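You operate a simulated robot arm through the tools that you are given. There is no shell and no other tool.

Carry out the task below with a simulated robot arm. There is one attempt and no reset: what you move stays moved.

JOB
Top the bath up to FULL from the white BATH FLUID jug.
Fine: STIR off first; pour into the filler cup, a tablespoon spilt at most; the jug goes back where it stood, the filler lid ends shut. Set down upright: white jug. Where these are worked on the way, their far stop is far enough and under half their travel is too little: filler lid.

Only the result counts: the job must be done as asked and must still hold three seconds after the hand-in. Knocking over, shifting, dropping, spilling or breaking anything else fails it. A push-on lid holds only when it is set on centred and level and pressed home; a screw cap is set on level and turned clockwise until tight.

ROBOT AND FRAMES
A 6-joint arm with a two-finger gripper, fixed in place. Base frame: the origin is on the floor under the middle of its stand, x ahead of it, y to its left, z up. Readings come in mm, degrees, newtons and seconds.
It reaches about 1206 mm from its shoulder. Its first joint turns from -166.0 to 166.0 degrees. Payload 2.45 kg.
Tool frame: the origin (TCP) lies between the finger pads and is the grasp point; the fingertips stand 20 mm ahead of it; z points along the fingers, y is the line along which they close. The gripper opens to 140 mm; its body begins 168 mm behind the TCP.
Orientation is told as [roll, pitch, yaw] about the base's x, y, z axes, in that order, counted from this pose: with the fingers straight down and closing along the base's y, the tool's x points along the base's -x, its y along +y and its z along -z.

CONTROLS
- The arm moves only by the tool play_rows. Its argument "commands" is a list of rows, each an object (a shift or turn left out is 0, a gripper value left out holds the last) with "travel": the shift along the tool's x, y, z in mm, a list of three; "rotation": the turn, a rotation vector about the tool's x, y, z in degrees, a list of three; "jaw": the finger opening in mm, from 0 to 140. In form: [{"travel": [tx, ty, tz], "rotation": [ax, ay, az], "jaw": jaw}, ...]. A call has 1 to 20 rows; each row is the pose to reach, as a shift and turn from the pose commanded when the call began, along the tool's axes at that moment. Each row takes 0.2 s and may step no farther than 50 mm and 8.6 degrees from the row before; otherwise, or with a gripper value out of range, the whole call is refused. A pose out of reach is approached as far as the arm can. The call stops where the force on the tool passes 90 N (or 10 N more than at its start, if that is more) or the arm is blocked; 0.2 s more then pass. Each finger travels about 45 mm/s and halts on what it meets, pressing with about 37 N; the grip force reading is that of the motor and also rises with nothing between the fingers. The clock runs only during rows and for 0.2 s after the last one: add rows that repeat a pose to give the fingers time. The reply holds the time, the measured pose of the TCP, the force on the tool along the base axes, the opening and the grip force, in the units named above and with some noise, with the torque about the TCP (base axes, N m) and any sound that the robot's microphone picked up.
- Cameras (640 x 400 px; columns grow to the right, rows downward): "scene" is fixed at [50.2, -648.9, 1317.4]; the picture's right is [0.85, -0.52, 0.00], its down [-0.17, -0.27, -0.95] and it looks along [0.50, 0.81, -0.32] (base axes); focal length 375 px, centre (320, 200). "wrist" rides on the gripper at [78, 11, -209] in the tool frame; the picture's right is [-0.14, 0.99, 0.00], its down [-0.92, -0.13, -0.37] and it looks along [-0.37, -0.05, 0.93] (tool axes); focal length 280 px, centre (320, 200). There is no depth. A picture from a camera that has moved, and an enlarged one, comes with that camera's place and axes in the base frame and with its lens.
- capture(camera): a new picture of that camera. No time passes.
- inspect(camera, box): a new picture of the part [left, top, right, bottom] of that camera's present view, enlarged. No time passes.
- hand_in(): hands the job in; it is judged then, once.

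Nothing tells you positions but the pictures and the camera data. Unless the task says otherwise, let go and move clear before handing in.

The tools are called after "Request:" by a JSON object that holds its "api" and its "payload". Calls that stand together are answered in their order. play_rows: Moves the arm, as the interface text tells. Its arguments: {"type":"object","properties":{"commands":{"type":"array","items":{"type":"object","properties":{"travel":{"type":"array","items":{"type":"number"}},"rotation":{"type":"array","items":{"type":"number"}},"jaw":{"type":"number"}}}}},"required":["commands"]} The other tools are called the same way: capture (camera) takes a picture; inspect (camera, box) takes an enlarged picture of a part of a camera's view; hand_in () hands the job in.

At the start:

```text
clock: 0.0
position: [495.0, 238.6, 1178.3]
ee_rot: [-0.1, 0.0, 0.0]
wrist_force: [-0.2, -0.1, -0.2]
wrist_torque: [0.04, 0.02, 0.03]
grip_width: 140.0
gripper_force: 0.0
```

scene: 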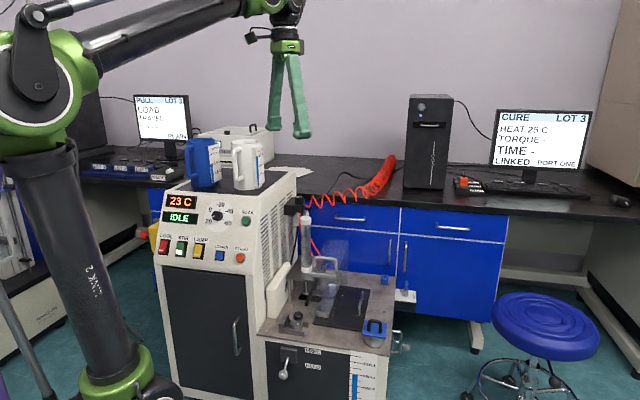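
wrist: 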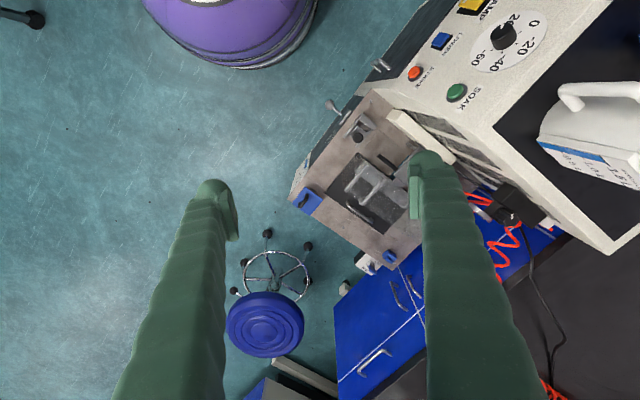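

I see a bath unit with a control panel, two jugs (blue and white) on top and a lower test tank with a blue filler lid at its corner. I'll enlarge parts of the view before moving anything.

Request:
{"api": "inspect", "payload": {"camera": "scene", "box": [150, 180, 310, 280]}}

Request:
{"api": "inspect", "payload": {"camera": "scene", "box": [170, 120, 290, 195]}}

Request:
{"api": "inspect", "payload": {"camera": "scene", "box": [250, 250, 420, 356]}}

Request:
{"api": "inspect", "payload": {"camera": "scene", "box": [250, 310, 410, 400]}}

Request:
{"api": "inspect", "payload": {"camera": "wrist", "box": [280, 80, 480, 280]}}

Request:
{"api": "inspect", "payload": {"camera": "wrist", "box": [380, 0, 640, 250]}}

```text
4.00 times, centred on (230, 230) of scene
camera zoom: at [50.2, -648.9, 1317.4], right [0.85, -0.52, 0.0], down [-0.17, -0.27, -0.95], along [0.5, 0.81, -0.32], focal length 1500 px, centre (680, 80)
```

zoom: 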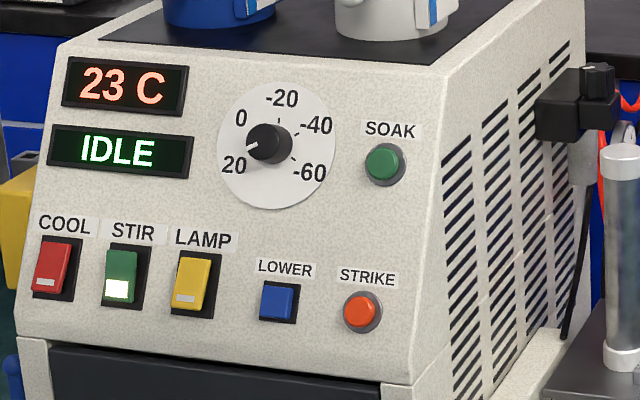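

```text
5.33 times, centred on (230, 158) of scene
camera zoom: at [50.2, -648.9, 1317.4], right [0.85, -0.52, 0.0], down [-0.17, -0.27, -0.95], along [0.5, 0.81, -0.32], focal length 1999 px, centre (800, 427)
```

zoom: 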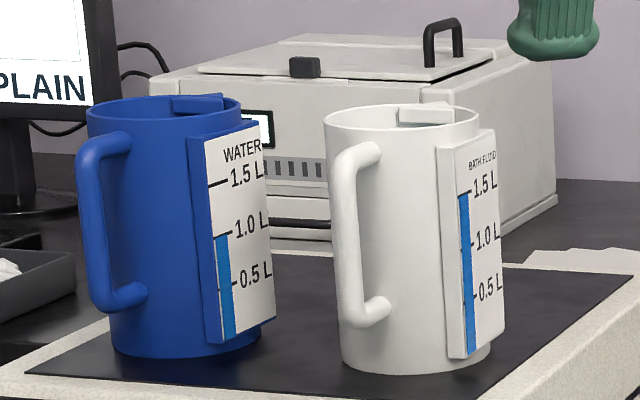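

```text
3.76 times, centred on (335, 303) of scene
camera zoom: at [50.2, -648.9, 1317.4], right [0.85, -0.52, 0.0], down [-0.17, -0.27, -0.95], along [0.5, 0.81, -0.32], focal length 1411 px, centre (264, -188)
```

zoom: 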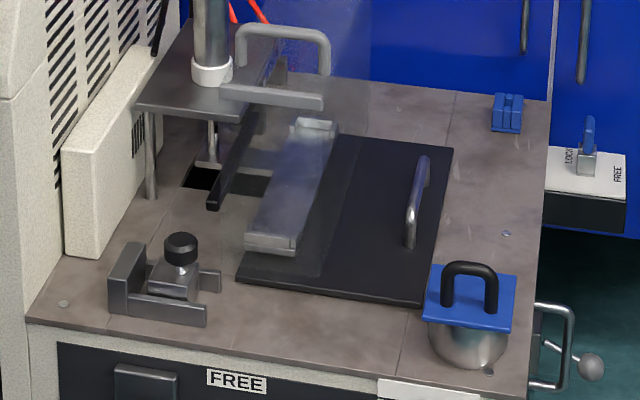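

```text
4.00 times, centred on (330, 355) of scene
camera zoom: at [50.2, -648.9, 1317.4], right [0.85, -0.52, 0.0], down [-0.17, -0.27, -0.95], along [0.5, 0.81, -0.32], focal length 1500 px, centre (280, -420)
```

zoom: 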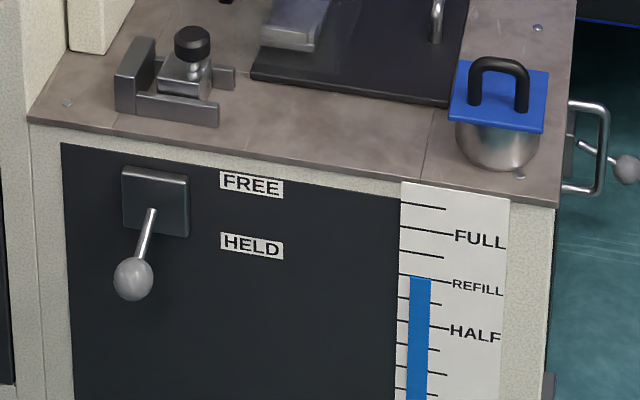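

```text
2.00 times, centred on (380, 180) of wrist
camera zoom: at [416.4, 249.1, 1386.8], right [0.14, 0.99, 0.0], down [0.92, -0.13, 0.37], along [0.37, -0.05, -0.93], focal length 561 px, centre (200, 240)
```

zoom: 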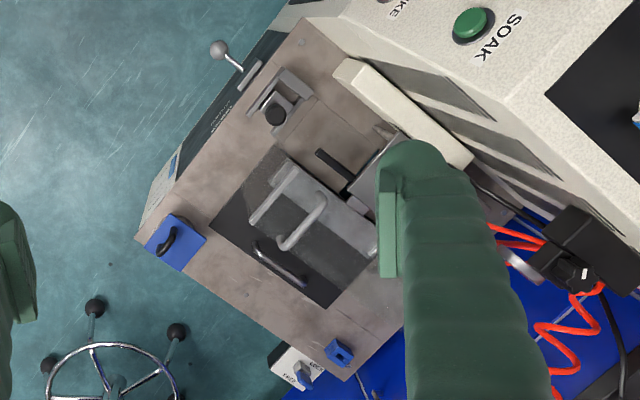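

```text
1.60 times, centred on (510, 125) of wrist
camera zoom: at [416.4, 249.1, 1386.8], right [0.14, 0.99, 0.0], down [0.92, -0.13, 0.37], along [0.37, -0.05, -0.93], focal length 449 px, centre (16, 320)
```

zoom: 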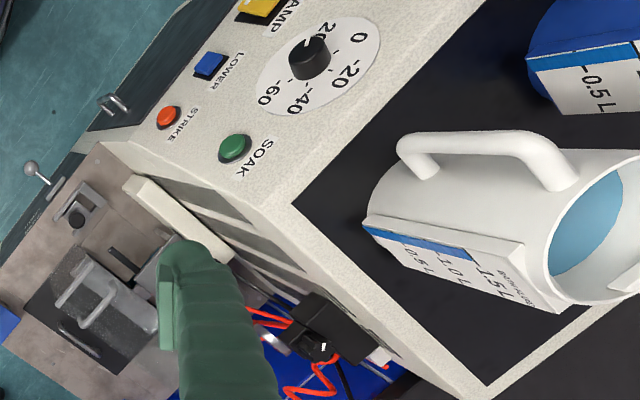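

The unit stands at about 45° to the base axes. By my estimate the STIR rocker is near (256, 621, 733), the white jug near (535, 655) on top, and the filler lid near (761, 160, 497). I'll turn the hand so its camera ends up on top, then look at the panel.

Request:
{"api": "play_rows", "payload": {"commands": [{"rotation": [0, 0, 8.5]}, {"rotation": [0, 0, 17]}, {"rotation": [0, 0, 25.5]}, {"rotation": [0, 0, 34]}, {"rotation": [0, 0, 42.5]}, {"rotation": [0, 0, 51]}, {"rotation": [0, 0, 59.5]}, {"rotation": [0, 0, 68]}, {"rotation": [0, 0, 76.5]}, {"rotation": [0, 0, 85]}, {"rotation": [0, 0, 93.5]}, {"rotation": [0, 0, 102]}, {"rotation": [0, 0, 110.5]}, {"rotation": [0, 0, 119]}, {"rotation": [0, 0, 127.5]}, {"rotation": [0, 0, 135]}]}}

Request:
{"api": "capture", "payload": {"camera": "wrist"}}

```text
clock: 3.4
position: [493.2, 239.4, 1178.1]
ee_rot: [0.0, 0.1, -135.2]
wrist_force: [0.2, -0.4, -0.2]
wrist_torque: [0.01, -0.02, -0.04]
grip_width: 140.0
gripper_force: 0.0
```

```text
taken
camera wrist: at [557.0, 285.8, 1386.9], right [0.6, -0.8, 0.0], down [-0.74, -0.56, 0.37], along [-0.29, -0.22, -0.93], focal length 280 px, centre (320, 200)
```

wrist: 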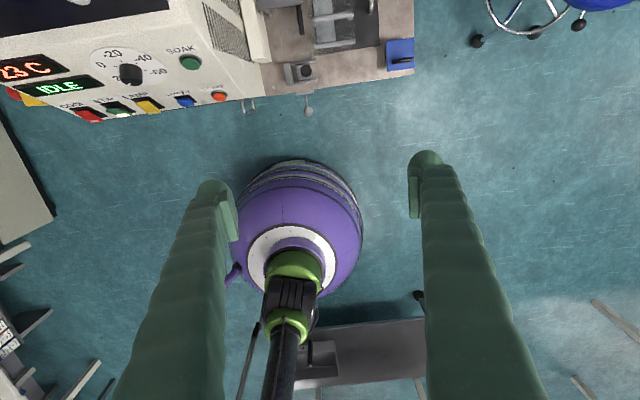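

The turn worked and the camera is now on the outward side. Next I'll swing down in front of the panel, fingers aimed along its normal, and close the jaws for pressing.

Request:
{"api": "play_rows", "payload": {"commands": [{"travel": [-3, -31, 26], "rotation": [0, 4.3, 0], "jaw": 0}, {"travel": [-7, -63, 52], "rotation": [0, 8.6, 0], "jaw": 0}, {"travel": [-10, -94, 77], "rotation": [0, 12.9, 0], "jaw": 0}, {"travel": [-13, -125, 103], "rotation": [0, 17.2, 0], "jaw": 0}, {"travel": [-16, -157, 129], "rotation": [0, 21.5, 0], "jaw": 0}, {"travel": [-20, -188, 155], "rotation": [0, 25.8, 0], "jaw": 0}, {"travel": [-23, -220, 181], "rotation": [0, 30.1, 0], "jaw": 0}, {"travel": [-26, -251, 206], "rotation": [0, 34.4, 0], "jaw": 0}, {"travel": [-30, -282, 232], "rotation": [0, 38.7, 0], "jaw": 0}, {"travel": [-33, -314, 258], "rotation": [0, 43, 0], "jaw": 0}, {"travel": [-36, -345, 284], "rotation": [0, 47.3, 0], "jaw": 0}, {"travel": [-39, -376, 309], "rotation": [0, 51.6, 0], "jaw": 0}, {"travel": [-43, -408, 335], "rotation": [0, 55.9, 0], "jaw": 0}, {"travel": [-46, -439, 361], "rotation": [0, 60.3, 0], "jaw": 0}]}}

Request:
{"api": "capture", "payload": {"camera": "wrist"}}

Request:
{"api": "capture", "payload": {"camera": "scene"}}

```text
clock: 6.4
position: [340.3, 387.3, 826.7]
ee_rot: [-4.6, 59.1, -131.5]
wrist_force: [0.5, -0.3, -0.2]
wrist_torque: [0.0, 0.02, -0.03]
grip_width: 0.0
gripper_force: 29.1
out of reach, approached as far as the arm can: row 4, 5, 6, 7, 8, 9, 10, 11, 12, 13, 14
```

```text
taken
camera wrist: at [269.6, 266.6, 1000.2], right [0.74, -0.66, -0.16], down [-0.6, -0.53, -0.6], along [0.31, 0.54, -0.79], focal length 280 px, centre (320, 200)
```

wrist: 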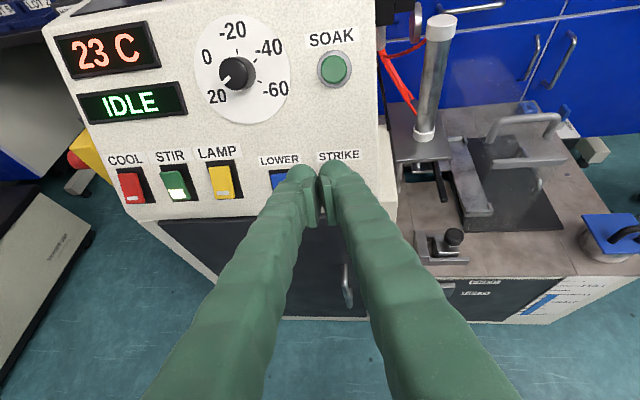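

```text
taken
```

scene: 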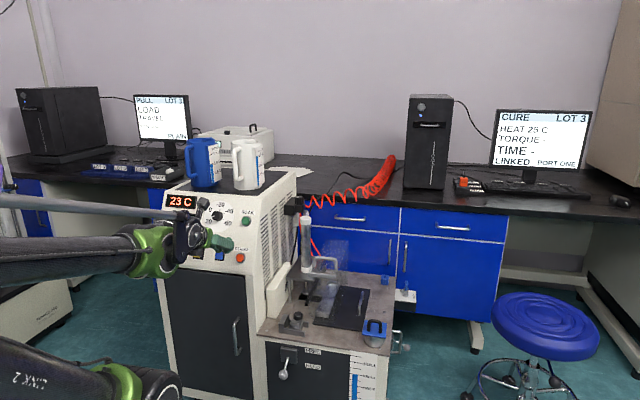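

The hand stopped short of the pose I commanded, most likely on a last-joint limit at that turn. The panel shows clearly and STIR is lit. I'll spin the hand 180° the other way, camera underneath, which should keep the wrist joint mid-range.

Request:
{"api": "play_rows", "payload": {"commands": [{"rotation": [0, 0, -8.5]}, {"rotation": [0, 0, -17]}, {"rotation": [0, 0, -25.5]}, {"rotation": [0, 0, -34]}, {"rotation": [0, 0, -42.5]}, {"rotation": [0, 0, -51]}, {"rotation": [0, 0, -59.5]}, {"rotation": [0, 0, -68]}, {"rotation": [0, 0, -76.5]}, {"rotation": [0, 0, -85]}, {"rotation": [0, 0, -93.5]}, {"rotation": [0, 0, -102]}, {"rotation": [0, 0, -110.5]}, {"rotation": [0, 0, -119]}, {"rotation": [0, 0, -127.5]}, {"rotation": [0, 0, -136]}, {"rotation": [0, 0, -144.5]}, {"rotation": [0, 0, -153]}, {"rotation": [0, 0, -161.5]}, {"rotation": [0, 0, -170]}]}}

Request:
{"api": "capture", "payload": {"camera": "wrist"}}

Request:
{"api": "capture", "payload": {"camera": "scene"}}

```text
clock: 10.6
position: [341.2, 379.4, 829.4]
ee_rot: [20.2, -56.9, 30.2]
wrist_force: [-0.1, -0.5, 0.1]
wrist_torque: [-0.01, 0.03, 0.02]
grip_width: 0.5
gripper_force: 29.4
```

```text
taken
camera wrist: at [190.6, 219.2, 872.9], right [-0.65, 0.7, 0.3], down [0.34, -0.09, 0.94], along [0.68, 0.71, -0.18], focal length 280 px, centre (320, 200)
```

wrist: 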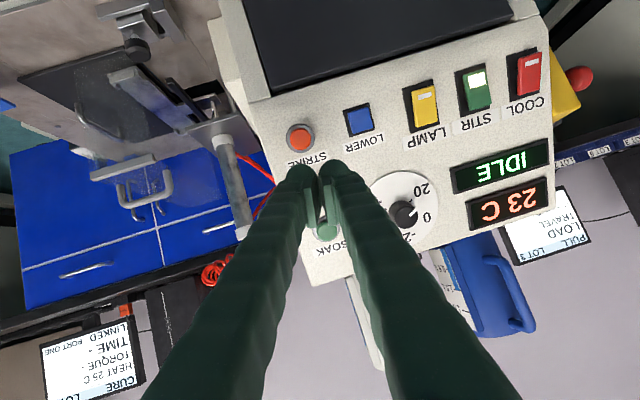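

```text
taken
```

scene: 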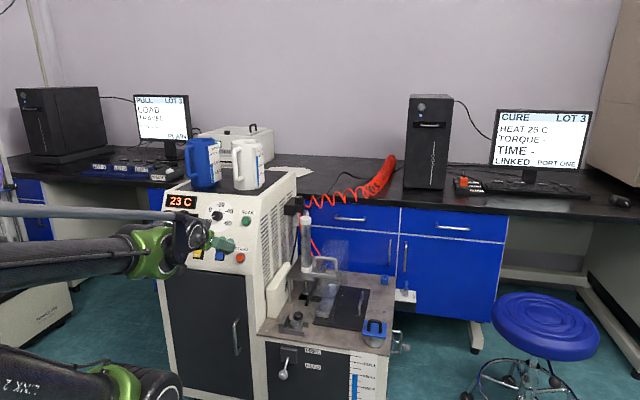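

The hand now has room to move and the panel is in view upside-down. I'll enlarge the switches to see which half of the STIR rocker stands proud.

Request:
{"api": "inspect", "payload": {"camera": "wrist", "box": [380, 40, 560, 150]}}

Request:
{"api": "inspect", "payload": {"camera": "wrist", "box": [440, 50, 520, 140]}}

```text
3.56 times, centred on (470, 95) of wrist
camera zoom: at [190.6, 219.2, 872.9], right [-0.65, 0.7, 0.3], down [0.34, -0.09, 0.94], along [0.68, 0.71, -0.18], focal length 997 px, centre (-213, 573)
```

zoom: 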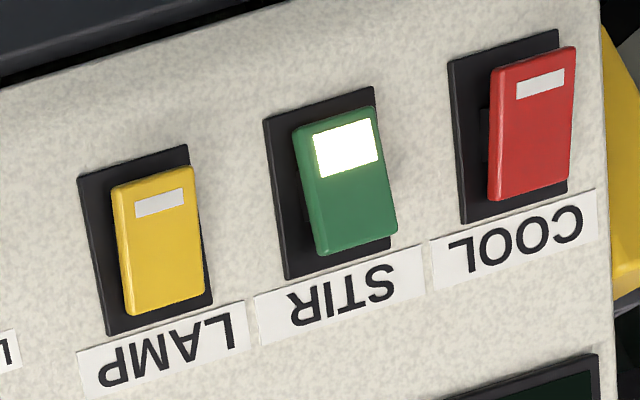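

```text
4.44 times, centred on (480, 95) of wrist
camera zoom: at [190.6, 219.2, 872.9], right [-0.65, 0.7, 0.3], down [0.34, -0.09, 0.94], along [0.68, 0.71, -0.18], focal length 1246 px, centre (-391, 667)
```

zoom: 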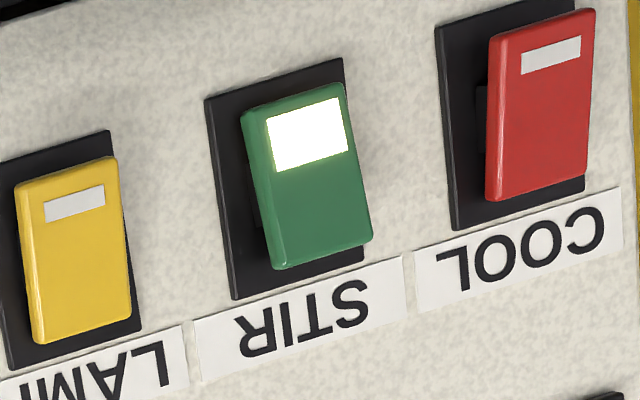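

STIR's label (upper) end stands proud and its lamp (lower) end is pressed in, the reverse of COOL and LAMP, so I take pressing the upper half as off. I'll look at the fingertips' shape before choosing how to press.

Request:
{"api": "inspect", "payload": {"camera": "wrist", "box": [260, 140, 380, 260]}}

Request:
{"api": "inspect", "payload": {"camera": "scene", "box": [120, 190, 280, 290]}}

```text
3.33 times, centred on (320, 200) of wrist
camera zoom: at [190.6, 219.2, 872.9], right [-0.65, 0.7, 0.3], down [0.34, -0.09, 0.94], along [0.68, 0.71, -0.18], focal length 935 px, centre (320, 200)
```

zoom: 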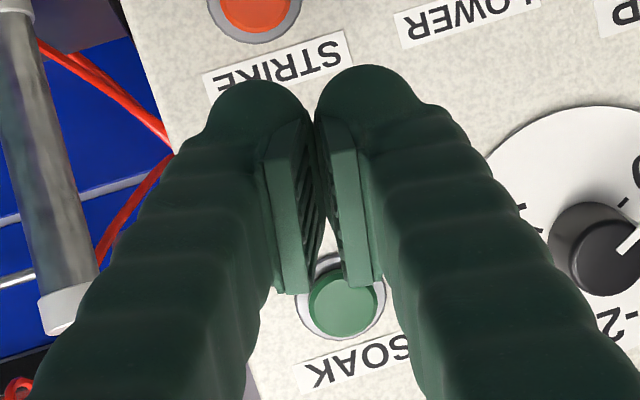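

```text
4.00 times, centred on (200, 240) of scene
camera zoom: at [50.2, -648.9, 1317.4], right [0.85, -0.52, 0.0], down [-0.17, -0.27, -0.95], along [0.5, 0.81, -0.32], focal length 1500 px, centre (800, 40)
```

zoom: 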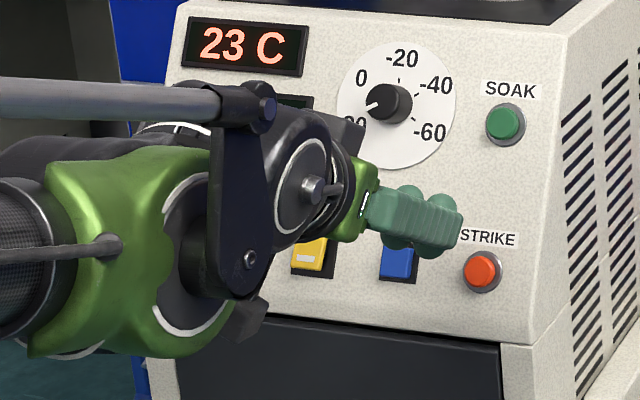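

The fingertips are round, about 26 mm across. I'll press with the one on the COOL-facing side, lining up 60 mm off the upper half of STIR with the other tip between STIR and LAMP.

Request:
{"api": "play_rows", "payload": {"commands": [{"travel": [7, 34, 14], "rotation": [1.5, -0.4, -1.6]}, {"travel": [15, 68, 28], "rotation": [3, -0.8, -3.2]}, {"travel": [22, 101, 42], "rotation": [4.5, -1.2, -4.9]}, {"travel": [29, 135, 56], "rotation": [6, -1.6, -6.5]}, {"travel": [37, 169, 70], "rotation": [7.5, -2, -8.1]}, {"travel": [44, 202.6, 83.7], "rotation": [7.5, -2, -8.1]}, {"travel": [44, 202.6, 83.7], "rotation": [7.5, -2, -8.1]}]}}

Request:
{"api": "capture", "payload": {"camera": "wrist"}}

Request:
{"api": "inspect", "payload": {"camera": "wrist", "box": [250, 100, 390, 200]}}

```text
clock: 12.2
position: [217.3, 561.3, 787.6]
ee_rot: [0.2, -60.3, 44.6]
wrist_force: [-0.6, 0.4, 0.4]
wrist_torque: [0.02, 0.0, -0.02]
grip_width: 0.0
gripper_force: 29.6
```

```text
taken
camera wrist: at [53.5, 412.8, 823.9], right [-0.65, 0.75, 0.12], down [0.19, 0.0, 0.98], along [0.74, 0.66, -0.14], focal length 280 px, centre (320, 200)
```

wrist: 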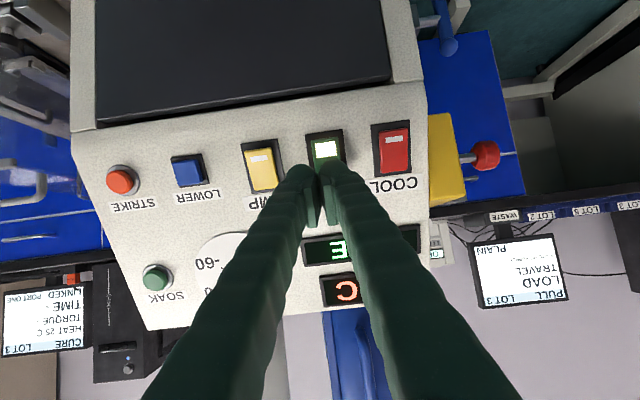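

```text
4.00 times, centred on (320, 150) of wrist
camera zoom: at [53.5, 412.8, 823.9], right [-0.65, 0.75, 0.12], down [0.19, 0.0, 0.98], along [0.74, 0.66, -0.14], focal length 1122 px, centre (320, 400)
```

zoom: 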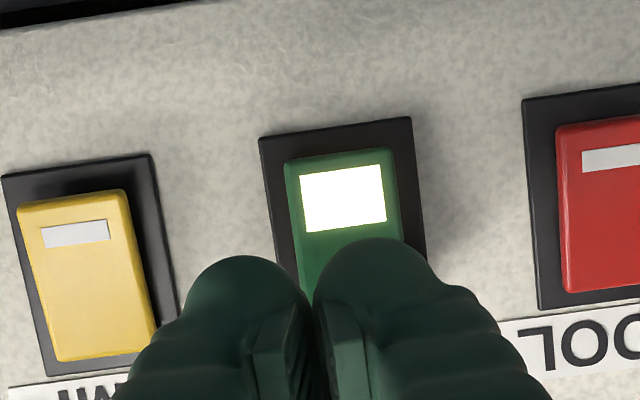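

The pressing finger is slightly too low and too far toward COOL, so I'll shift it up 9 mm and over 4 mm. Then I'll approach in stages and watch force and sound.

Request:
{"api": "play_rows", "payload": {"commands": [{"travel": [-9, -4, 0]}, {"travel": [-9, -4, 20]}, {"travel": [-9, -4, 40]}, {"travel": [-9, -4, 46]}, {"travel": [-9, -4, 50]}]}}

Request:
{"api": "capture", "payload": {"camera": "wrist"}}

Request:
{"api": "inspect", "payload": {"camera": "wrist", "box": [250, 100, 390, 200]}}

Request:
{"api": "inspect", "payload": {"camera": "scene", "box": [140, 190, 280, 280]}}

```text
clock: 13.4
position: [253.0, 591.8, 770.3]
ee_rot: [0.3, -60.3, 44.6]
wrist_force: [-0.4, 0.1, 1.4]
wrist_torque: [-0.01, -0.02, -0.01]
grip_width: 0.0
gripper_force: 29.9
```

```text
taken
camera wrist: at [90.4, 442.9, 806.2], right [-0.65, 0.75, 0.12], down [0.19, 0.0, 0.98], along [0.74, 0.66, -0.14], focal length 280 px, centre (320, 200)
```

wrist: 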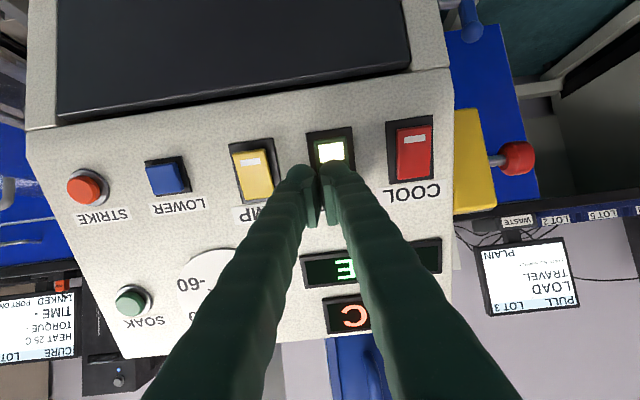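

```text
4.00 times, centred on (320, 150) of wrist
camera zoom: at [90.4, 442.9, 806.2], right [-0.65, 0.75, 0.12], down [0.19, 0.0, 0.98], along [0.74, 0.66, -0.14], focal length 1122 px, centre (320, 400)
```

zoom: 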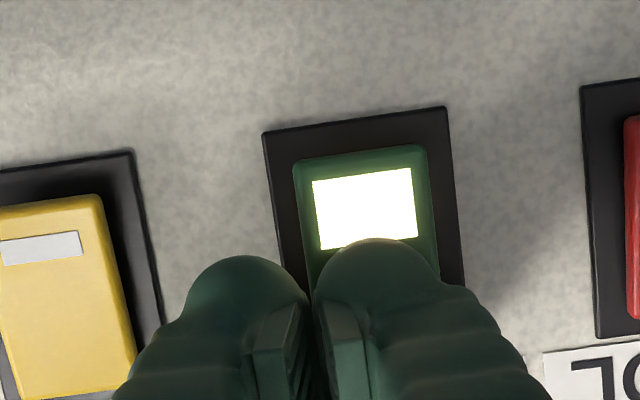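

```text
4.44 times, centred on (210, 235) of scene
camera zoom: at [50.2, -648.9, 1317.4], right [0.85, -0.52, 0.0], down [-0.17, -0.27, -0.95], along [0.5, 0.81, -0.32], focal length 1666 px, centre (809, 44)
```

zoom: 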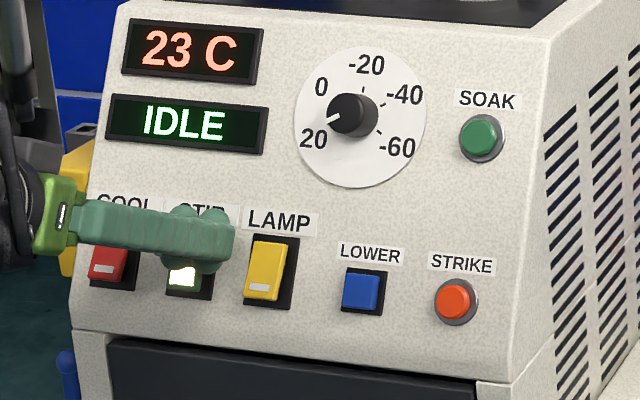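

The tip sits right over STIR's upper half and is nearly touching. I'll press in small steps.

Request:
{"api": "play_rows", "payload": {"commands": [{"travel": [0, 0, 2]}, {"travel": [0, 0, 4]}, {"travel": [0, 0, 6]}]}}

Request:
{"api": "inspect", "payload": {"camera": "wrist", "box": [250, 100, 390, 200]}}

```text
clock: 14.2
position: [255.9, 592.7, 769.8]
ee_rot: [0.3, -60.5, 44.8]
wrist_force: [-30.3, -35.1, 43.0]
wrist_torque: [-0.25, 0.4, 0.61]
grip_width: 0.0
gripper_force: 29.3
heard: click
```

```text
4.00 times, centred on (320, 150) of wrist
camera zoom: at [92.2, 444.4, 804.2], right [-0.65, 0.75, 0.12], down [0.19, 0.0, 0.98], along [0.73, 0.66, -0.14], focal length 1122 px, centre (320, 400)
```

zoom: 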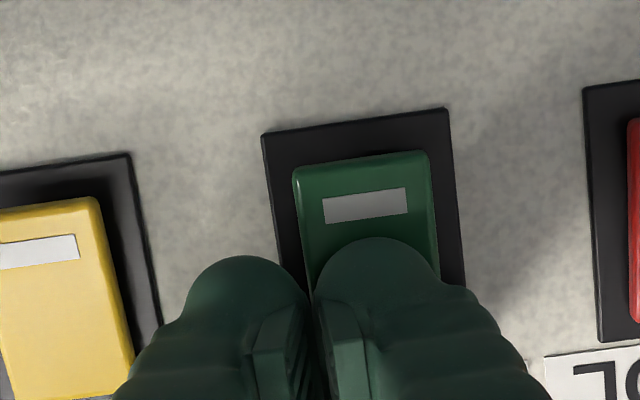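

STIR clicked and its lamp is out. I'll back away from the panel and bring the hand upright on the way to look at the filler lid.

Request:
{"api": "play_rows", "payload": {"commands": [{"travel": [0, 0, -40]}, {"travel": [0, 0, -85]}, {"travel": [-15, -25, -106], "rotation": [0, 7.5, 0], "jaw": 140}, {"travel": [-30, -50, -112], "rotation": [0, 15, 0], "jaw": 140}, {"travel": [-46, -76, -118], "rotation": [0, 22.5, 0], "jaw": 140}, {"travel": [-61, -101, -125], "rotation": [0, 30, 0], "jaw": 140}, {"travel": [-76, -127, -131], "rotation": [0, 37.5, 0], "jaw": 140}, {"travel": [-91, -152, -137], "rotation": [0, 45, 0], "jaw": 140}, {"travel": [-107, -178, -143], "rotation": [0, 52.5, 0], "jaw": 140}, {"travel": [-122, -203, -150], "rotation": [0, 60.4, 0], "jaw": 140}]}}

Request:
{"api": "inspect", "payload": {"camera": "scene", "box": [140, 190, 280, 280]}}

```text
clock: 16.4
position: [350.8, 399.2, 945.5]
ee_rot: [0.1, 0.2, 44.8]
wrist_force: [-0.5, -0.5, 1.3]
wrist_torque: [0.01, 0.01, -0.03]
grip_width: 140.1
gripper_force: 0.0
```

```text
4.44 times, centred on (210, 235) of scene
camera zoom: at [50.2, -648.9, 1317.4], right [0.85, -0.52, 0.0], down [-0.17, -0.27, -0.95], along [0.5, 0.81, -0.32], focal length 1666 px, centre (809, 44)
```

zoom: 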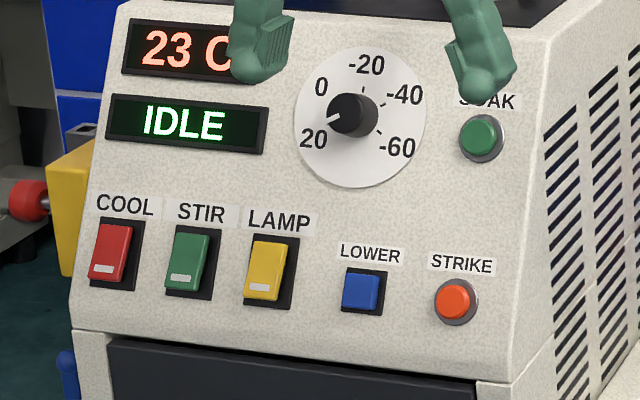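

STIR is off now. I'll move above the tank to view the filler lid.

Request:
{"api": "play_rows", "payload": {"commands": [{"travel": [-5.7, -40, 16], "rotation": [0, 0, 5]}, {"travel": [-11.4, -80, 32], "rotation": [0, 0, 10]}, {"travel": [-17.2, -120, 48], "rotation": [0, 0, 15]}, {"travel": [-22.9, -160, 64], "rotation": [0, 0, 20]}, {"travel": [-28.6, -200, 80], "rotation": [0, 0, 25]}, {"travel": [-34.3, -240, 97], "rotation": [0, 0, 30]}, {"travel": [-40, -280, 113], "rotation": [0, 0, 35]}, {"travel": [-45.8, -320, 129], "rotation": [0, 0, 40]}, {"travel": [-51.5, -360, 145], "rotation": [0, 0, 44.8]}]}}

Request:
{"api": "capture", "payload": {"camera": "wrist"}}

Request:
{"api": "capture", "payload": {"camera": "scene"}}

```text
clock: 18.4
position: [642.2, 184.6, 802.1]
ee_rot: [0.1, 0.2, 0.0]
wrist_force: [-0.6, 0.4, 0.2]
wrist_torque: [-0.01, -0.05, -0.01]
grip_width: 140.1
gripper_force: 0.0
```

```text
taken
camera wrist: at [564.2, 194.3, 1012.0], right [0.14, 0.99, 0.0], down [0.92, -0.13, 0.37], along [0.36, -0.05, -0.93], focal length 280 px, centre (320, 200)
```

wrist: 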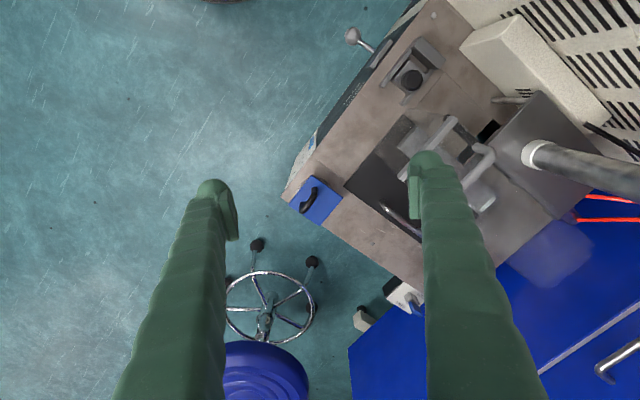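

```text
taken
```

scene: 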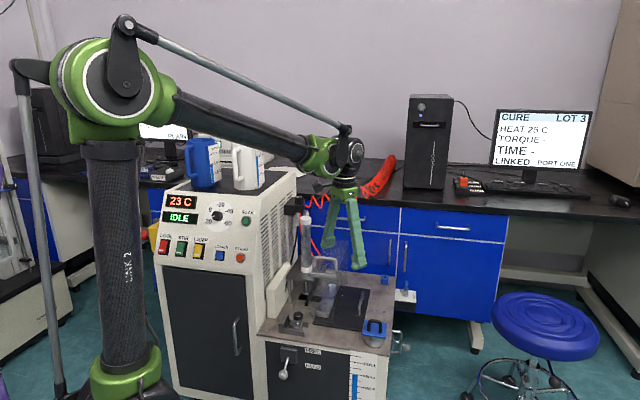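

Request:
{"api": "inspect", "payload": {"camera": "wrist", "box": [270, 160, 390, 250]}}

Request:
{"api": "inspect", "payload": {"camera": "scene", "box": [340, 300, 410, 344]}}

Request:
{"api": "inspect", "payload": {"camera": "wrist", "box": [320, 0, 520, 160]}}

```text
4.44 times, centred on (330, 205) of wrist
camera zoom: at [564.2, 194.3, 1012.0], right [0.14, 0.99, 0.0], down [0.92, -0.13, 0.37], along [0.36, -0.05, -0.93], focal length 1246 px, centre (276, 178)
```

zoom: 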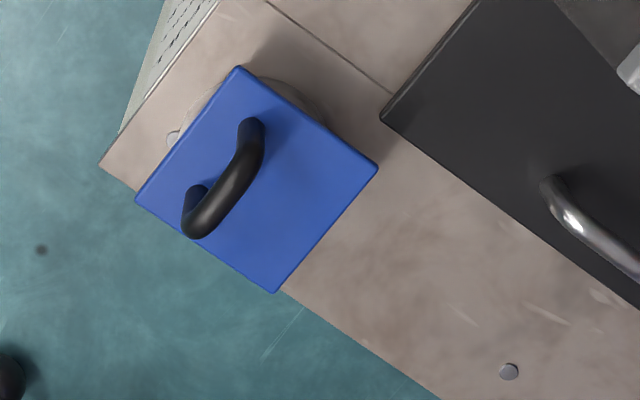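

```text
9.09 times, centred on (375, 322) of scene
camera zoom: at [50.2, -648.9, 1317.4], right [0.85, -0.52, 0.0], down [-0.17, -0.27, -0.95], along [0.5, 0.81, -0.32], focal length 3408 px, centre (-180, -909)
```

zoom: 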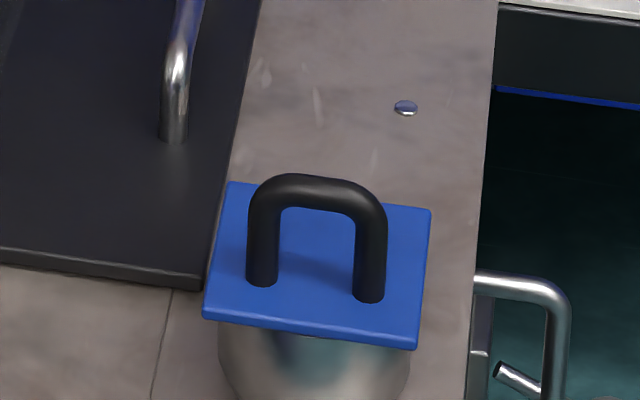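

```text
2.50 times, centred on (420, 80) of wrist
camera zoom: at [564.2, 194.3, 1012.0], right [0.14, 0.99, 0.0], down [0.92, -0.13, 0.37], along [0.36, -0.05, -0.93], focal length 701 px, centre (70, 500)
```

zoom: 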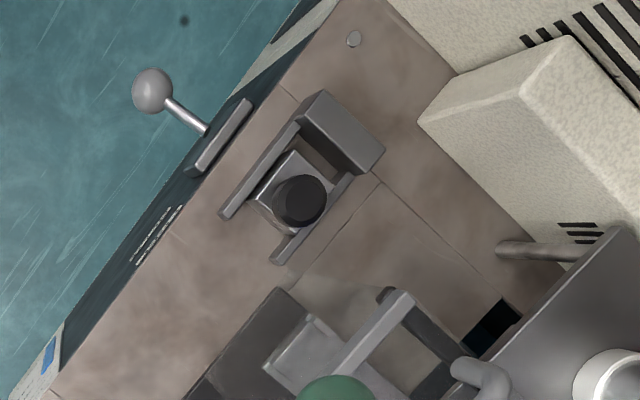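

The filler lid is a blue plate, about 78 mm square and centred near (768, 157, 494). Its black arch handle sits toward the front edge, so I expect a hinge along the back edge. I'll go above it with the closing axis along the arch and look closer.

Request:
{"api": "play_rows", "payload": {"commands": [{"travel": [-19, -6, 27], "rotation": [0, 0, -7.5]}, {"travel": [-38, -12, 54], "rotation": [0, 0, -15]}, {"travel": [-57, -18, 81], "rotation": [0, 0, -22.5]}, {"travel": [-75, -25, 108], "rotation": [0, 0, -30]}, {"travel": [-94, -31, 135], "rotation": [0, 0, -37.5]}, {"travel": [-113, -37, 162], "rotation": [0, 0, -45]}]}}

Request:
{"api": "capture", "payload": {"camera": "wrist"}}

Request:
{"api": "inspect", "payload": {"camera": "scene", "box": [330, 270, 420, 344]}}

```text
clock: 19.8
position: [753.0, 147.5, 636.7]
ee_rot: [0.2, 0.2, 45.3]
wrist_force: [0.9, -0.3, 0.5]
wrist_torque: [0.01, -0.01, 0.01]
grip_width: 139.8
gripper_force: 0.0
```

```text
taken
camera wrist: at [690.5, 98.7, 845.6], right [-0.61, 0.8, 0.0], down [0.74, 0.56, 0.37], along [0.29, 0.22, -0.93], focal length 280 px, centre (320, 200)
```

wrist: 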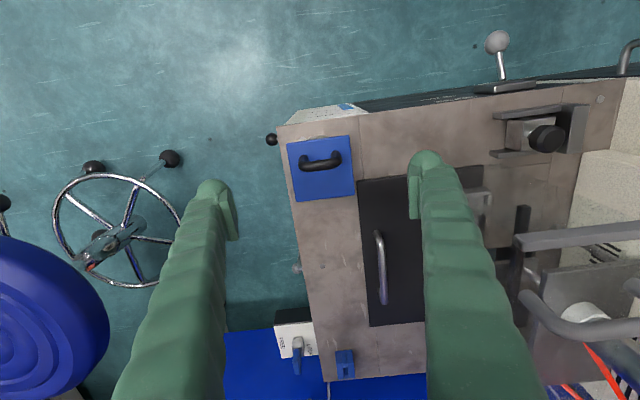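

```text
5.41 times, centred on (375, 307) of scene
camera zoom: at [50.2, -648.9, 1317.4], right [0.85, -0.52, 0.0], down [-0.17, -0.27, -0.95], along [0.5, 0.81, -0.32], focal length 2026 px, centre (23, -378)
```

zoom: 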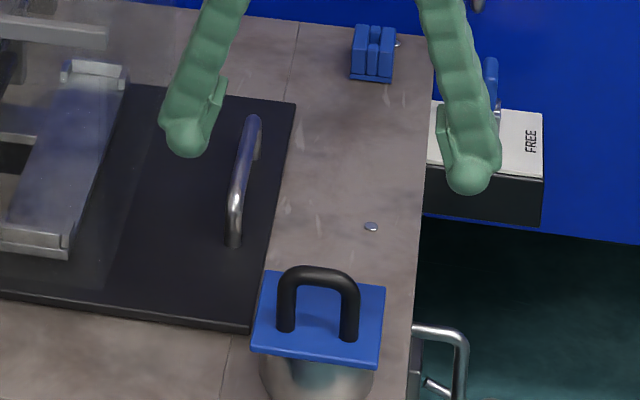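

Request:
{"api": "inspect", "payload": {"camera": "wrist", "box": [260, 110, 380, 220]}}

```text
3.64 times, centred on (320, 165) of wrist
camera zoom: at [690.5, 98.7, 845.6], right [-0.61, 0.8, 0.0], down [0.74, 0.56, 0.37], along [0.29, 0.22, -0.93], focal length 1020 px, centre (320, 327)
```

zoom: 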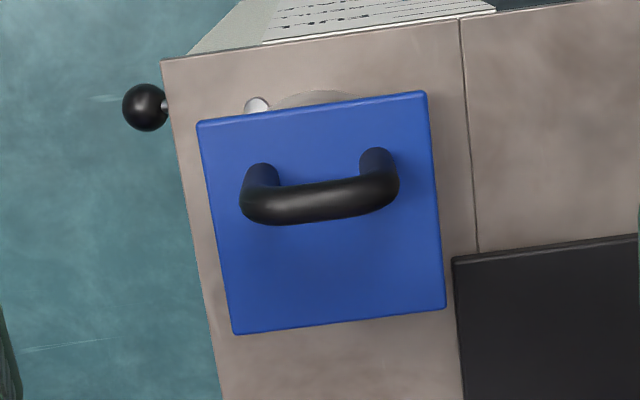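

No hinge shows, but the layout fits one at the back edge. I'll lower over the arch, its centre near (755, 148, 534), and pinch it across its outer legs.

Request:
{"api": "play_rows", "payload": {"commands": [{"travel": [-1, 0, 30], "jaw": 90}, {"travel": [-1.8, -1.1, 60], "jaw": 90}, {"travel": [-1.8, -1.1, 85], "jaw": 90}, {"travel": [-1.8, -1.1, 97], "jaw": 90}, {"travel": [-1.8, -1.1, 107], "jaw": 90}, {"travel": [-1.8, -1.1, 107], "jaw": 70}, {"travel": [-1.8, -1.1, 107], "jaw": 70}]}}

Request:
{"api": "inspect", "payload": {"camera": "scene", "box": [330, 270, 420, 344]}}

Request:
{"api": "capture", "payload": {"camera": "wrist"}}

```text
clock: 21.4
position: [756.5, 146.4, 530.7]
ee_rot: [0.3, 0.1, 45.1]
wrist_force: [0.8, -1.0, 0.0]
wrist_torque: [0.01, 0.03, -0.01]
grip_width: 70.3
gripper_force: 0.1
```

```text
5.41 times, centred on (375, 307) of scene
camera zoom: at [50.2, -648.9, 1317.4], right [0.85, -0.52, 0.0], down [-0.17, -0.27, -0.95], along [0.5, 0.81, -0.32], focal length 2026 px, centre (23, -378)
```

zoom: 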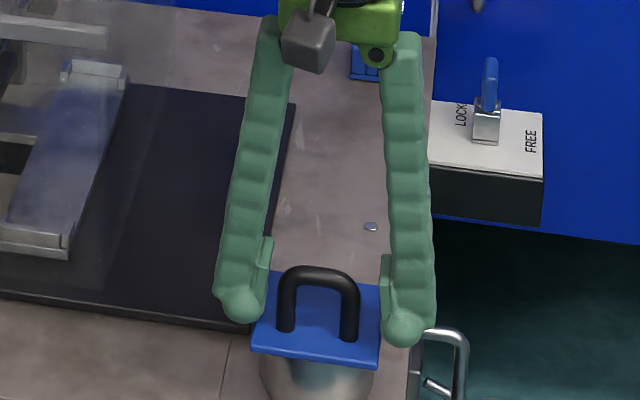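

```text
taken
camera wrist: at [693.9, 98.4, 740.4], right [-0.6, 0.8, 0.0], down [0.74, 0.56, 0.37], along [0.29, 0.22, -0.93], focal length 280 px, centre (320, 200)
```

wrist: 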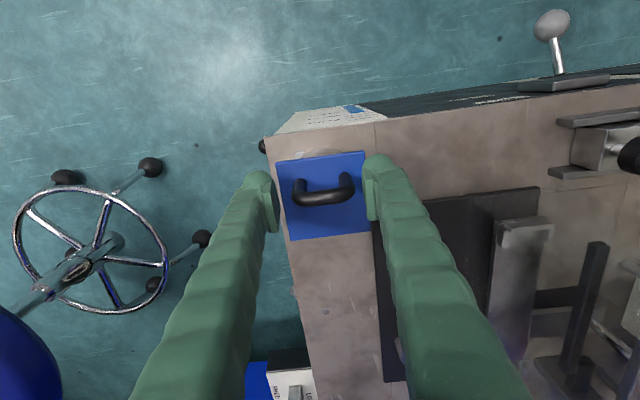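

The arch is centred between the fingers. I'll close on it and then test with a small lift.

Request:
{"api": "play_rows", "payload": {"commands": [{"jaw": 40}, {"jaw": 40}, {"jaw": 40}, {"jaw": 40}]}}

Request:
{"api": "inspect", "payload": {"camera": "scene", "box": [330, 270, 420, 344]}}

```text
clock: 22.4
position: [755.4, 147.1, 530.6]
ee_rot: [0.2, 0.1, 45.1]
wrist_force: [-14.3, 15.5, -2.5]
wrist_torque: [0.1, 0.11, -0.11]
grip_width: 53.7
gripper_force: 10.6
```

```text
5.41 times, centred on (375, 307) of scene
camera zoom: at [50.2, -648.9, 1317.4], right [0.85, -0.52, 0.0], down [-0.17, -0.27, -0.95], along [0.5, 0.81, -0.32], focal length 2026 px, centre (23, -378)
```

zoom: 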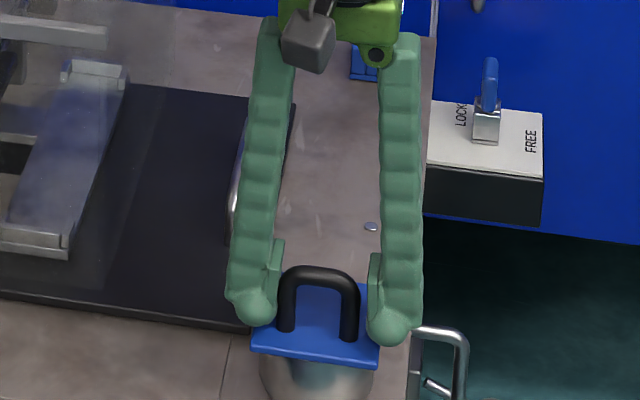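

The left finger met the arch first, so the handle sits a few mm to that side. I'll shift the hand over to centre it while closing.

Request:
{"api": "play_rows", "payload": {"commands": [{"travel": [0, 1.5, 0], "jaw": 40}, {"travel": [0, 2.5, 0], "jaw": 40}, {"travel": [0, 2.5, 0], "jaw": 40}]}}

Request:
{"api": "inspect", "payload": {"camera": "scene", "box": [330, 270, 420, 344]}}

```text
clock: 23.2
position: [754.2, 148.5, 531.2]
ee_rot: [-0.1, 0.1, 45.1]
wrist_force: [-12.0, 6.5, 3.6]
wrist_torque: [0.1, 0.07, -0.06]
grip_width: 49.2
gripper_force: 16.3
```

```text
5.41 times, centred on (375, 307) of scene
camera zoom: at [50.2, -648.9, 1317.4], right [0.85, -0.52, 0.0], down [-0.17, -0.27, -0.95], along [0.5, 0.81, -0.32], focal length 2026 px, centre (23, -378)
```

zoom: 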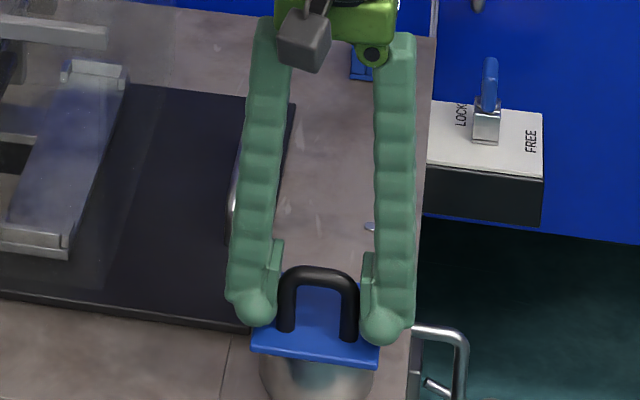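

Request:
{"api": "play_rows", "payload": {"commands": [{"travel": [0, 0.5, 0], "jaw": 36}, {"travel": [0, 0.5, 0], "jaw": 36}, {"travel": [0, 0.5, 0], "jaw": 36}]}}

Request:
{"api": "inspect", "payload": {"camera": "scene", "box": [350, 290, 410, 344]}}

Request:
{"api": "inspect", "payload": {"camera": "wrist", "box": [250, 120, 400, 240]}}

```text
clock: 24.0
position: [752.8, 149.0, 530.6]
ee_rot: [0.2, 0.2, 45.0]
wrist_force: [-14.6, 0.2, -1.6]
wrist_torque: [-0.16, 0.31, -0.03]
grip_width: 48.3
gripper_force: 44.9
```

```text
7.41 times, centred on (380, 317) of scene
camera zoom: at [50.2, -648.9, 1317.4], right [0.85, -0.52, 0.0], down [-0.17, -0.27, -0.95], along [0.5, 0.81, -0.32], focal length 2777 px, centre (-124, -667)
```

zoom: 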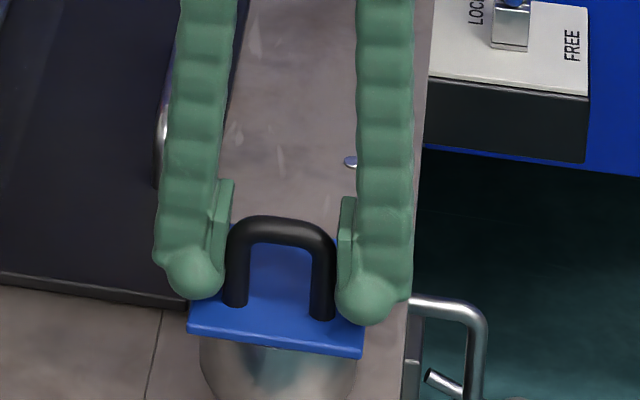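

```text
3.33 times, centred on (325, 180) of wrist
camera zoom: at [692.2, 100.4, 740.6], right [-0.6, 0.8, 0.0], down [0.74, 0.56, 0.37], along [0.29, 0.22, -0.93], focal length 935 px, centre (303, 267)
```

zoom: 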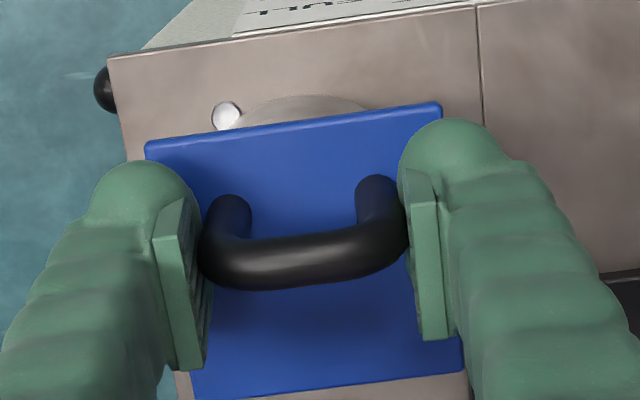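

The arch is firmly held at about 48 mm wide. I'll lift slightly along the arc I expect about the back edge and check the force and the lid.

Request:
{"api": "play_rows", "payload": {"commands": [{"travel": [-1.5, 0, -2.3]}, {"travel": [-3, 0, -4.5]}, {"travel": [-4.7, 0, -6.7]}, {"travel": [-6.4, 0, -8.8]}]}}

Request:
{"api": "inspect", "payload": {"camera": "scene", "box": [350, 290, 410, 344]}}

Request:
{"api": "inspect", "payload": {"camera": "wrist", "box": [250, 120, 400, 240]}}

```text
clock: 25.0
position: [757.4, 152.5, 540.1]
ee_rot: [0.2, 0.1, 45.1]
wrist_force: [-24.8, -6.6, -9.4]
wrist_torque: [-0.8, 0.99, 0.07]
grip_width: 48.3
gripper_force: 44.9
```

```text
7.41 times, centred on (380, 317) of scene
camera zoom: at [50.2, -648.9, 1317.4], right [0.85, -0.52, 0.0], down [-0.17, -0.27, -0.95], along [0.5, 0.81, -0.32], focal length 2777 px, centre (-124, -667)
```

zoom: 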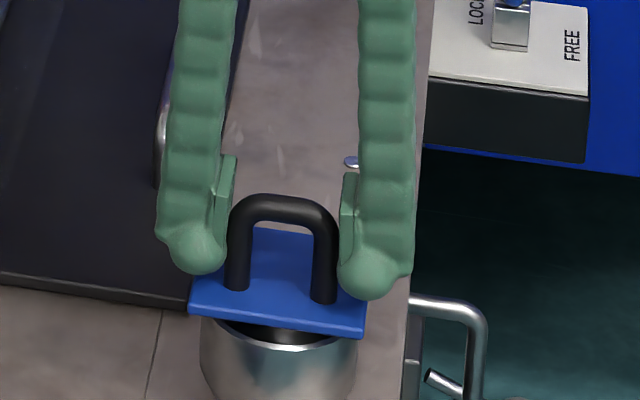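

```text
3.33 times, centred on (325, 180) of wrist
camera zoom: at [696.2, 104.2, 749.7], right [-0.6, 0.8, 0.0], down [0.74, 0.56, 0.37], along [0.29, 0.22, -0.93], focal length 935 px, centre (303, 267)
```

zoom: 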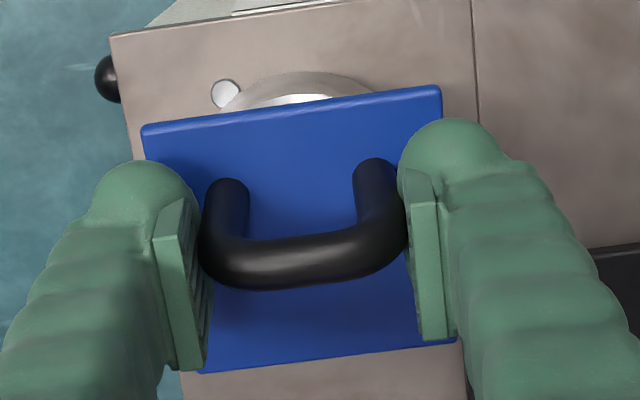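

The front of the lid rises while the back stays put, so it is hinged at the back as expected. I'll carry on along the arc, tilting the hand a little with the lid to ease the twist in the grip.

Request:
{"api": "play_rows", "payload": {"commands": [{"travel": [-3.8, 0, -3.9], "rotation": [0, 4, 0]}, {"travel": [-7.9, 0, -7.5], "rotation": [0, 8, 0]}, {"travel": [-12.3, 0, -10.7], "rotation": [0, 12, 0]}, {"travel": [-17, 0, -13.5], "rotation": [0, 16, 0]}]}}

Request:
{"api": "inspect", "payload": {"camera": "scene", "box": [350, 280, 410, 334]}}

Request:
{"api": "inspect", "payload": {"camera": "wrist", "box": [250, 120, 400, 240]}}

```text
clock: 26.0
position: [769.0, 165.1, 554.6]
ee_rot: [0.1, 16.1, 45.2]
wrist_force: [-13.3, -6.8, -8.0]
wrist_torque: [-0.56, 0.87, -0.1]
grip_width: 48.5
gripper_force: 45.3
```

```text
7.41 times, centred on (380, 307) of scene
camera zoom: at [50.2, -648.9, 1317.4], right [0.85, -0.52, 0.0], down [-0.17, -0.27, -0.95], along [0.5, 0.81, -0.32], focal length 2777 px, centre (-124, -593)
```

zoom: 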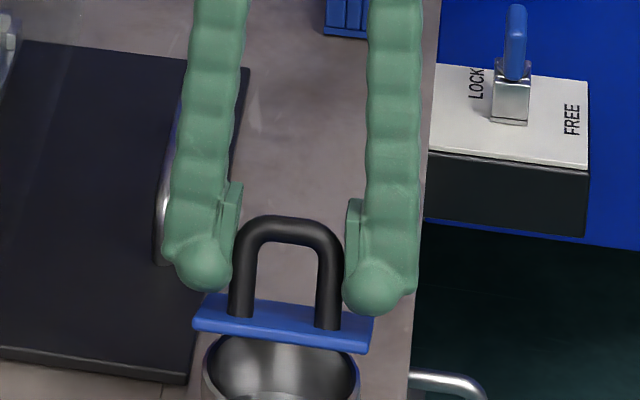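

```text
3.33 times, centred on (325, 180) of wrist
camera zoom: at [751.3, 159.6, 777.5], right [-0.61, 0.79, -0.04], down [0.79, 0.61, 0.1], along [0.1, 0.03, -0.99], focal length 935 px, centre (303, 267)
```

zoom: 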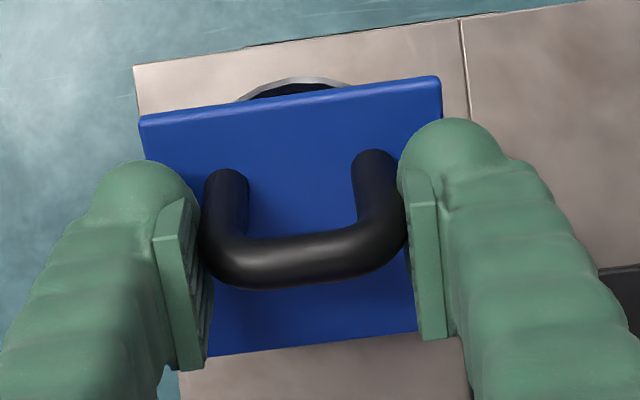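

The lid is about 30° open and the arch slips round in the pads as I hoped. I'll continue along the arc.

Request:
{"api": "play_rows", "payload": {"commands": [{"travel": [-4.1, 0, -3.6], "rotation": [0, 2, 0]}, {"travel": [-8.3, 0, -6.9], "rotation": [0, 4, 0]}, {"travel": [-13, 0, -9.7], "rotation": [0, 6, 0]}, {"travel": [-17.8, 0, -12.2], "rotation": [0, 8, 0]}, {"travel": [-22.9, 0, -14.2], "rotation": [0, 10, 0]}, {"travel": [-28, 0, -15.9], "rotation": [0, 12, 0]}]}}

Request:
{"api": "inspect", "payload": {"camera": "scene", "box": [350, 280, 410, 334]}}

Request:
{"api": "inspect", "payload": {"camera": "wrist", "box": [250, 100, 400, 240]}}

```text
clock: 27.4
position: [792.6, 186.9, 561.6]
ee_rot: [0.2, 28.0, 45.0]
wrist_force: [-10.7, -11.2, 18.2]
wrist_torque: [-0.6, 0.73, -0.08]
grip_width: 48.4
gripper_force: 45.5
```

```text
7.41 times, centred on (380, 307) of scene
camera zoom: at [50.2, -648.9, 1317.4], right [0.85, -0.52, 0.0], down [-0.17, -0.27, -0.95], along [0.5, 0.81, -0.32], focal length 2777 px, centre (-124, -593)
```

zoom: 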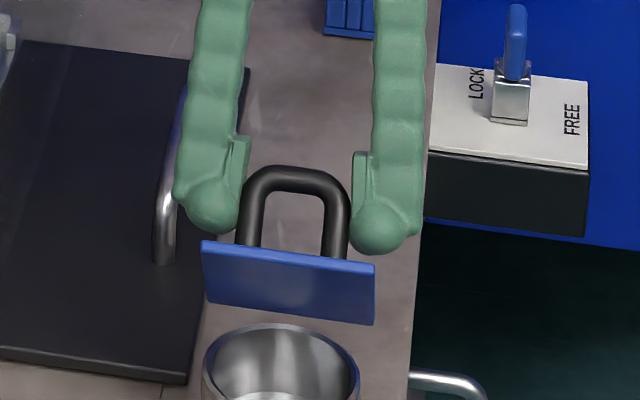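

```text
2.86 times, centred on (325, 170) of wrist
camera zoom: at [806.0, 214.5, 783.8], right [-0.62, 0.79, -0.06], down [0.79, 0.61, -0.11], along [-0.05, -0.12, -0.99], focal length 801 px, centre (306, 286)
```

zoom: 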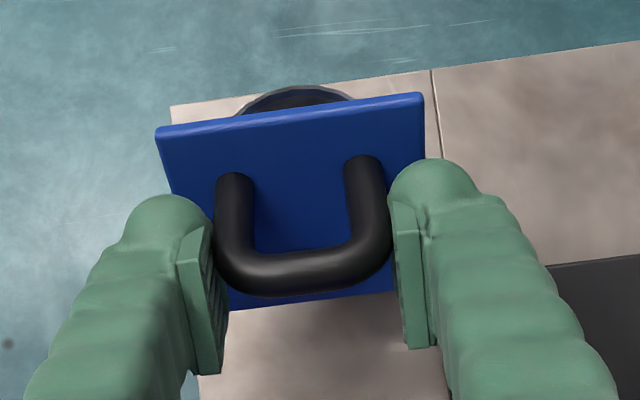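

About 60° open now. I'll widen the arc slightly to ease the upward push and carry on.

Request:
{"api": "play_rows", "payload": {"commands": [{"travel": [-4.2, 0, -4.3], "rotation": [0, 1, 0]}, {"travel": [-9.6, 0, -6.1], "rotation": [0, 2, 0]}, {"travel": [-15, 0, -7.4], "rotation": [0, 3, 0]}, {"travel": [-20.5, 0, -8.3], "rotation": [0, 4, 0]}]}}

Request:
{"api": "inspect", "payload": {"camera": "scene", "box": [350, 280, 410, 334]}}

Request:
{"api": "inspect", "payload": {"camera": "wrist", "box": [250, 100, 400, 240]}}

```text
clock: 28.4
position: [812.2, 193.9, 560.1]
ee_rot: [-1.3, 28.8, 45.0]
wrist_force: [-24.8, 40.6, 20.9]
wrist_torque: [0.67, 0.29, -0.95]
grip_width: 66.0
gripper_force: 23.1
out of reach, approached as far as the arm can: row 2, 3, 4
```

```text
7.41 times, centred on (380, 307) of scene
camera zoom: at [50.2, -648.9, 1317.4], right [0.85, -0.52, 0.0], down [-0.17, -0.27, -0.95], along [0.5, 0.81, -0.32], focal length 2777 px, centre (-124, -593)
```

zoom: 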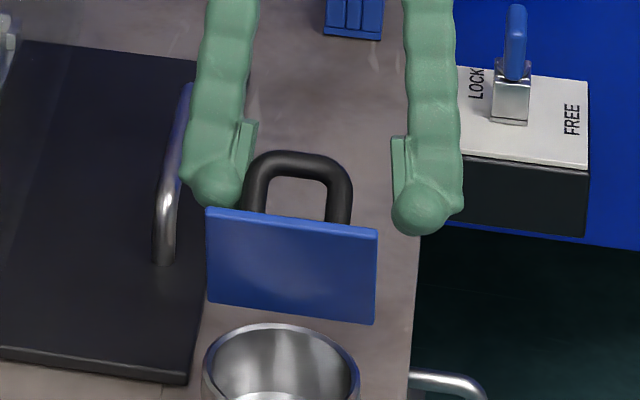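

```text
2.86 times, centred on (325, 170) of wrist
camera zoom: at [824.3, 227.2, 780.9], right [-0.62, 0.78, -0.09], down [0.78, 0.61, -0.12], along [-0.04, -0.14, -0.99], focal length 801 px, centre (306, 286)
```

zoom: 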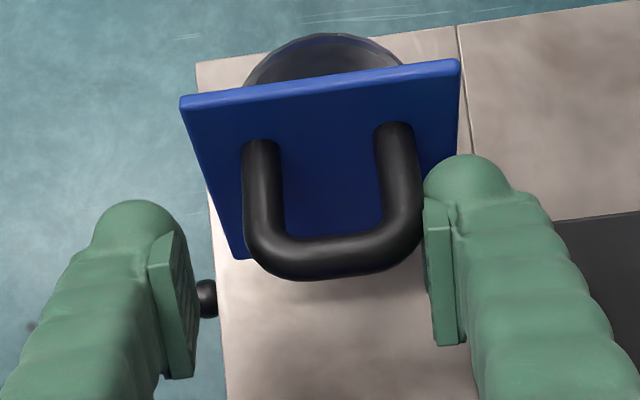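

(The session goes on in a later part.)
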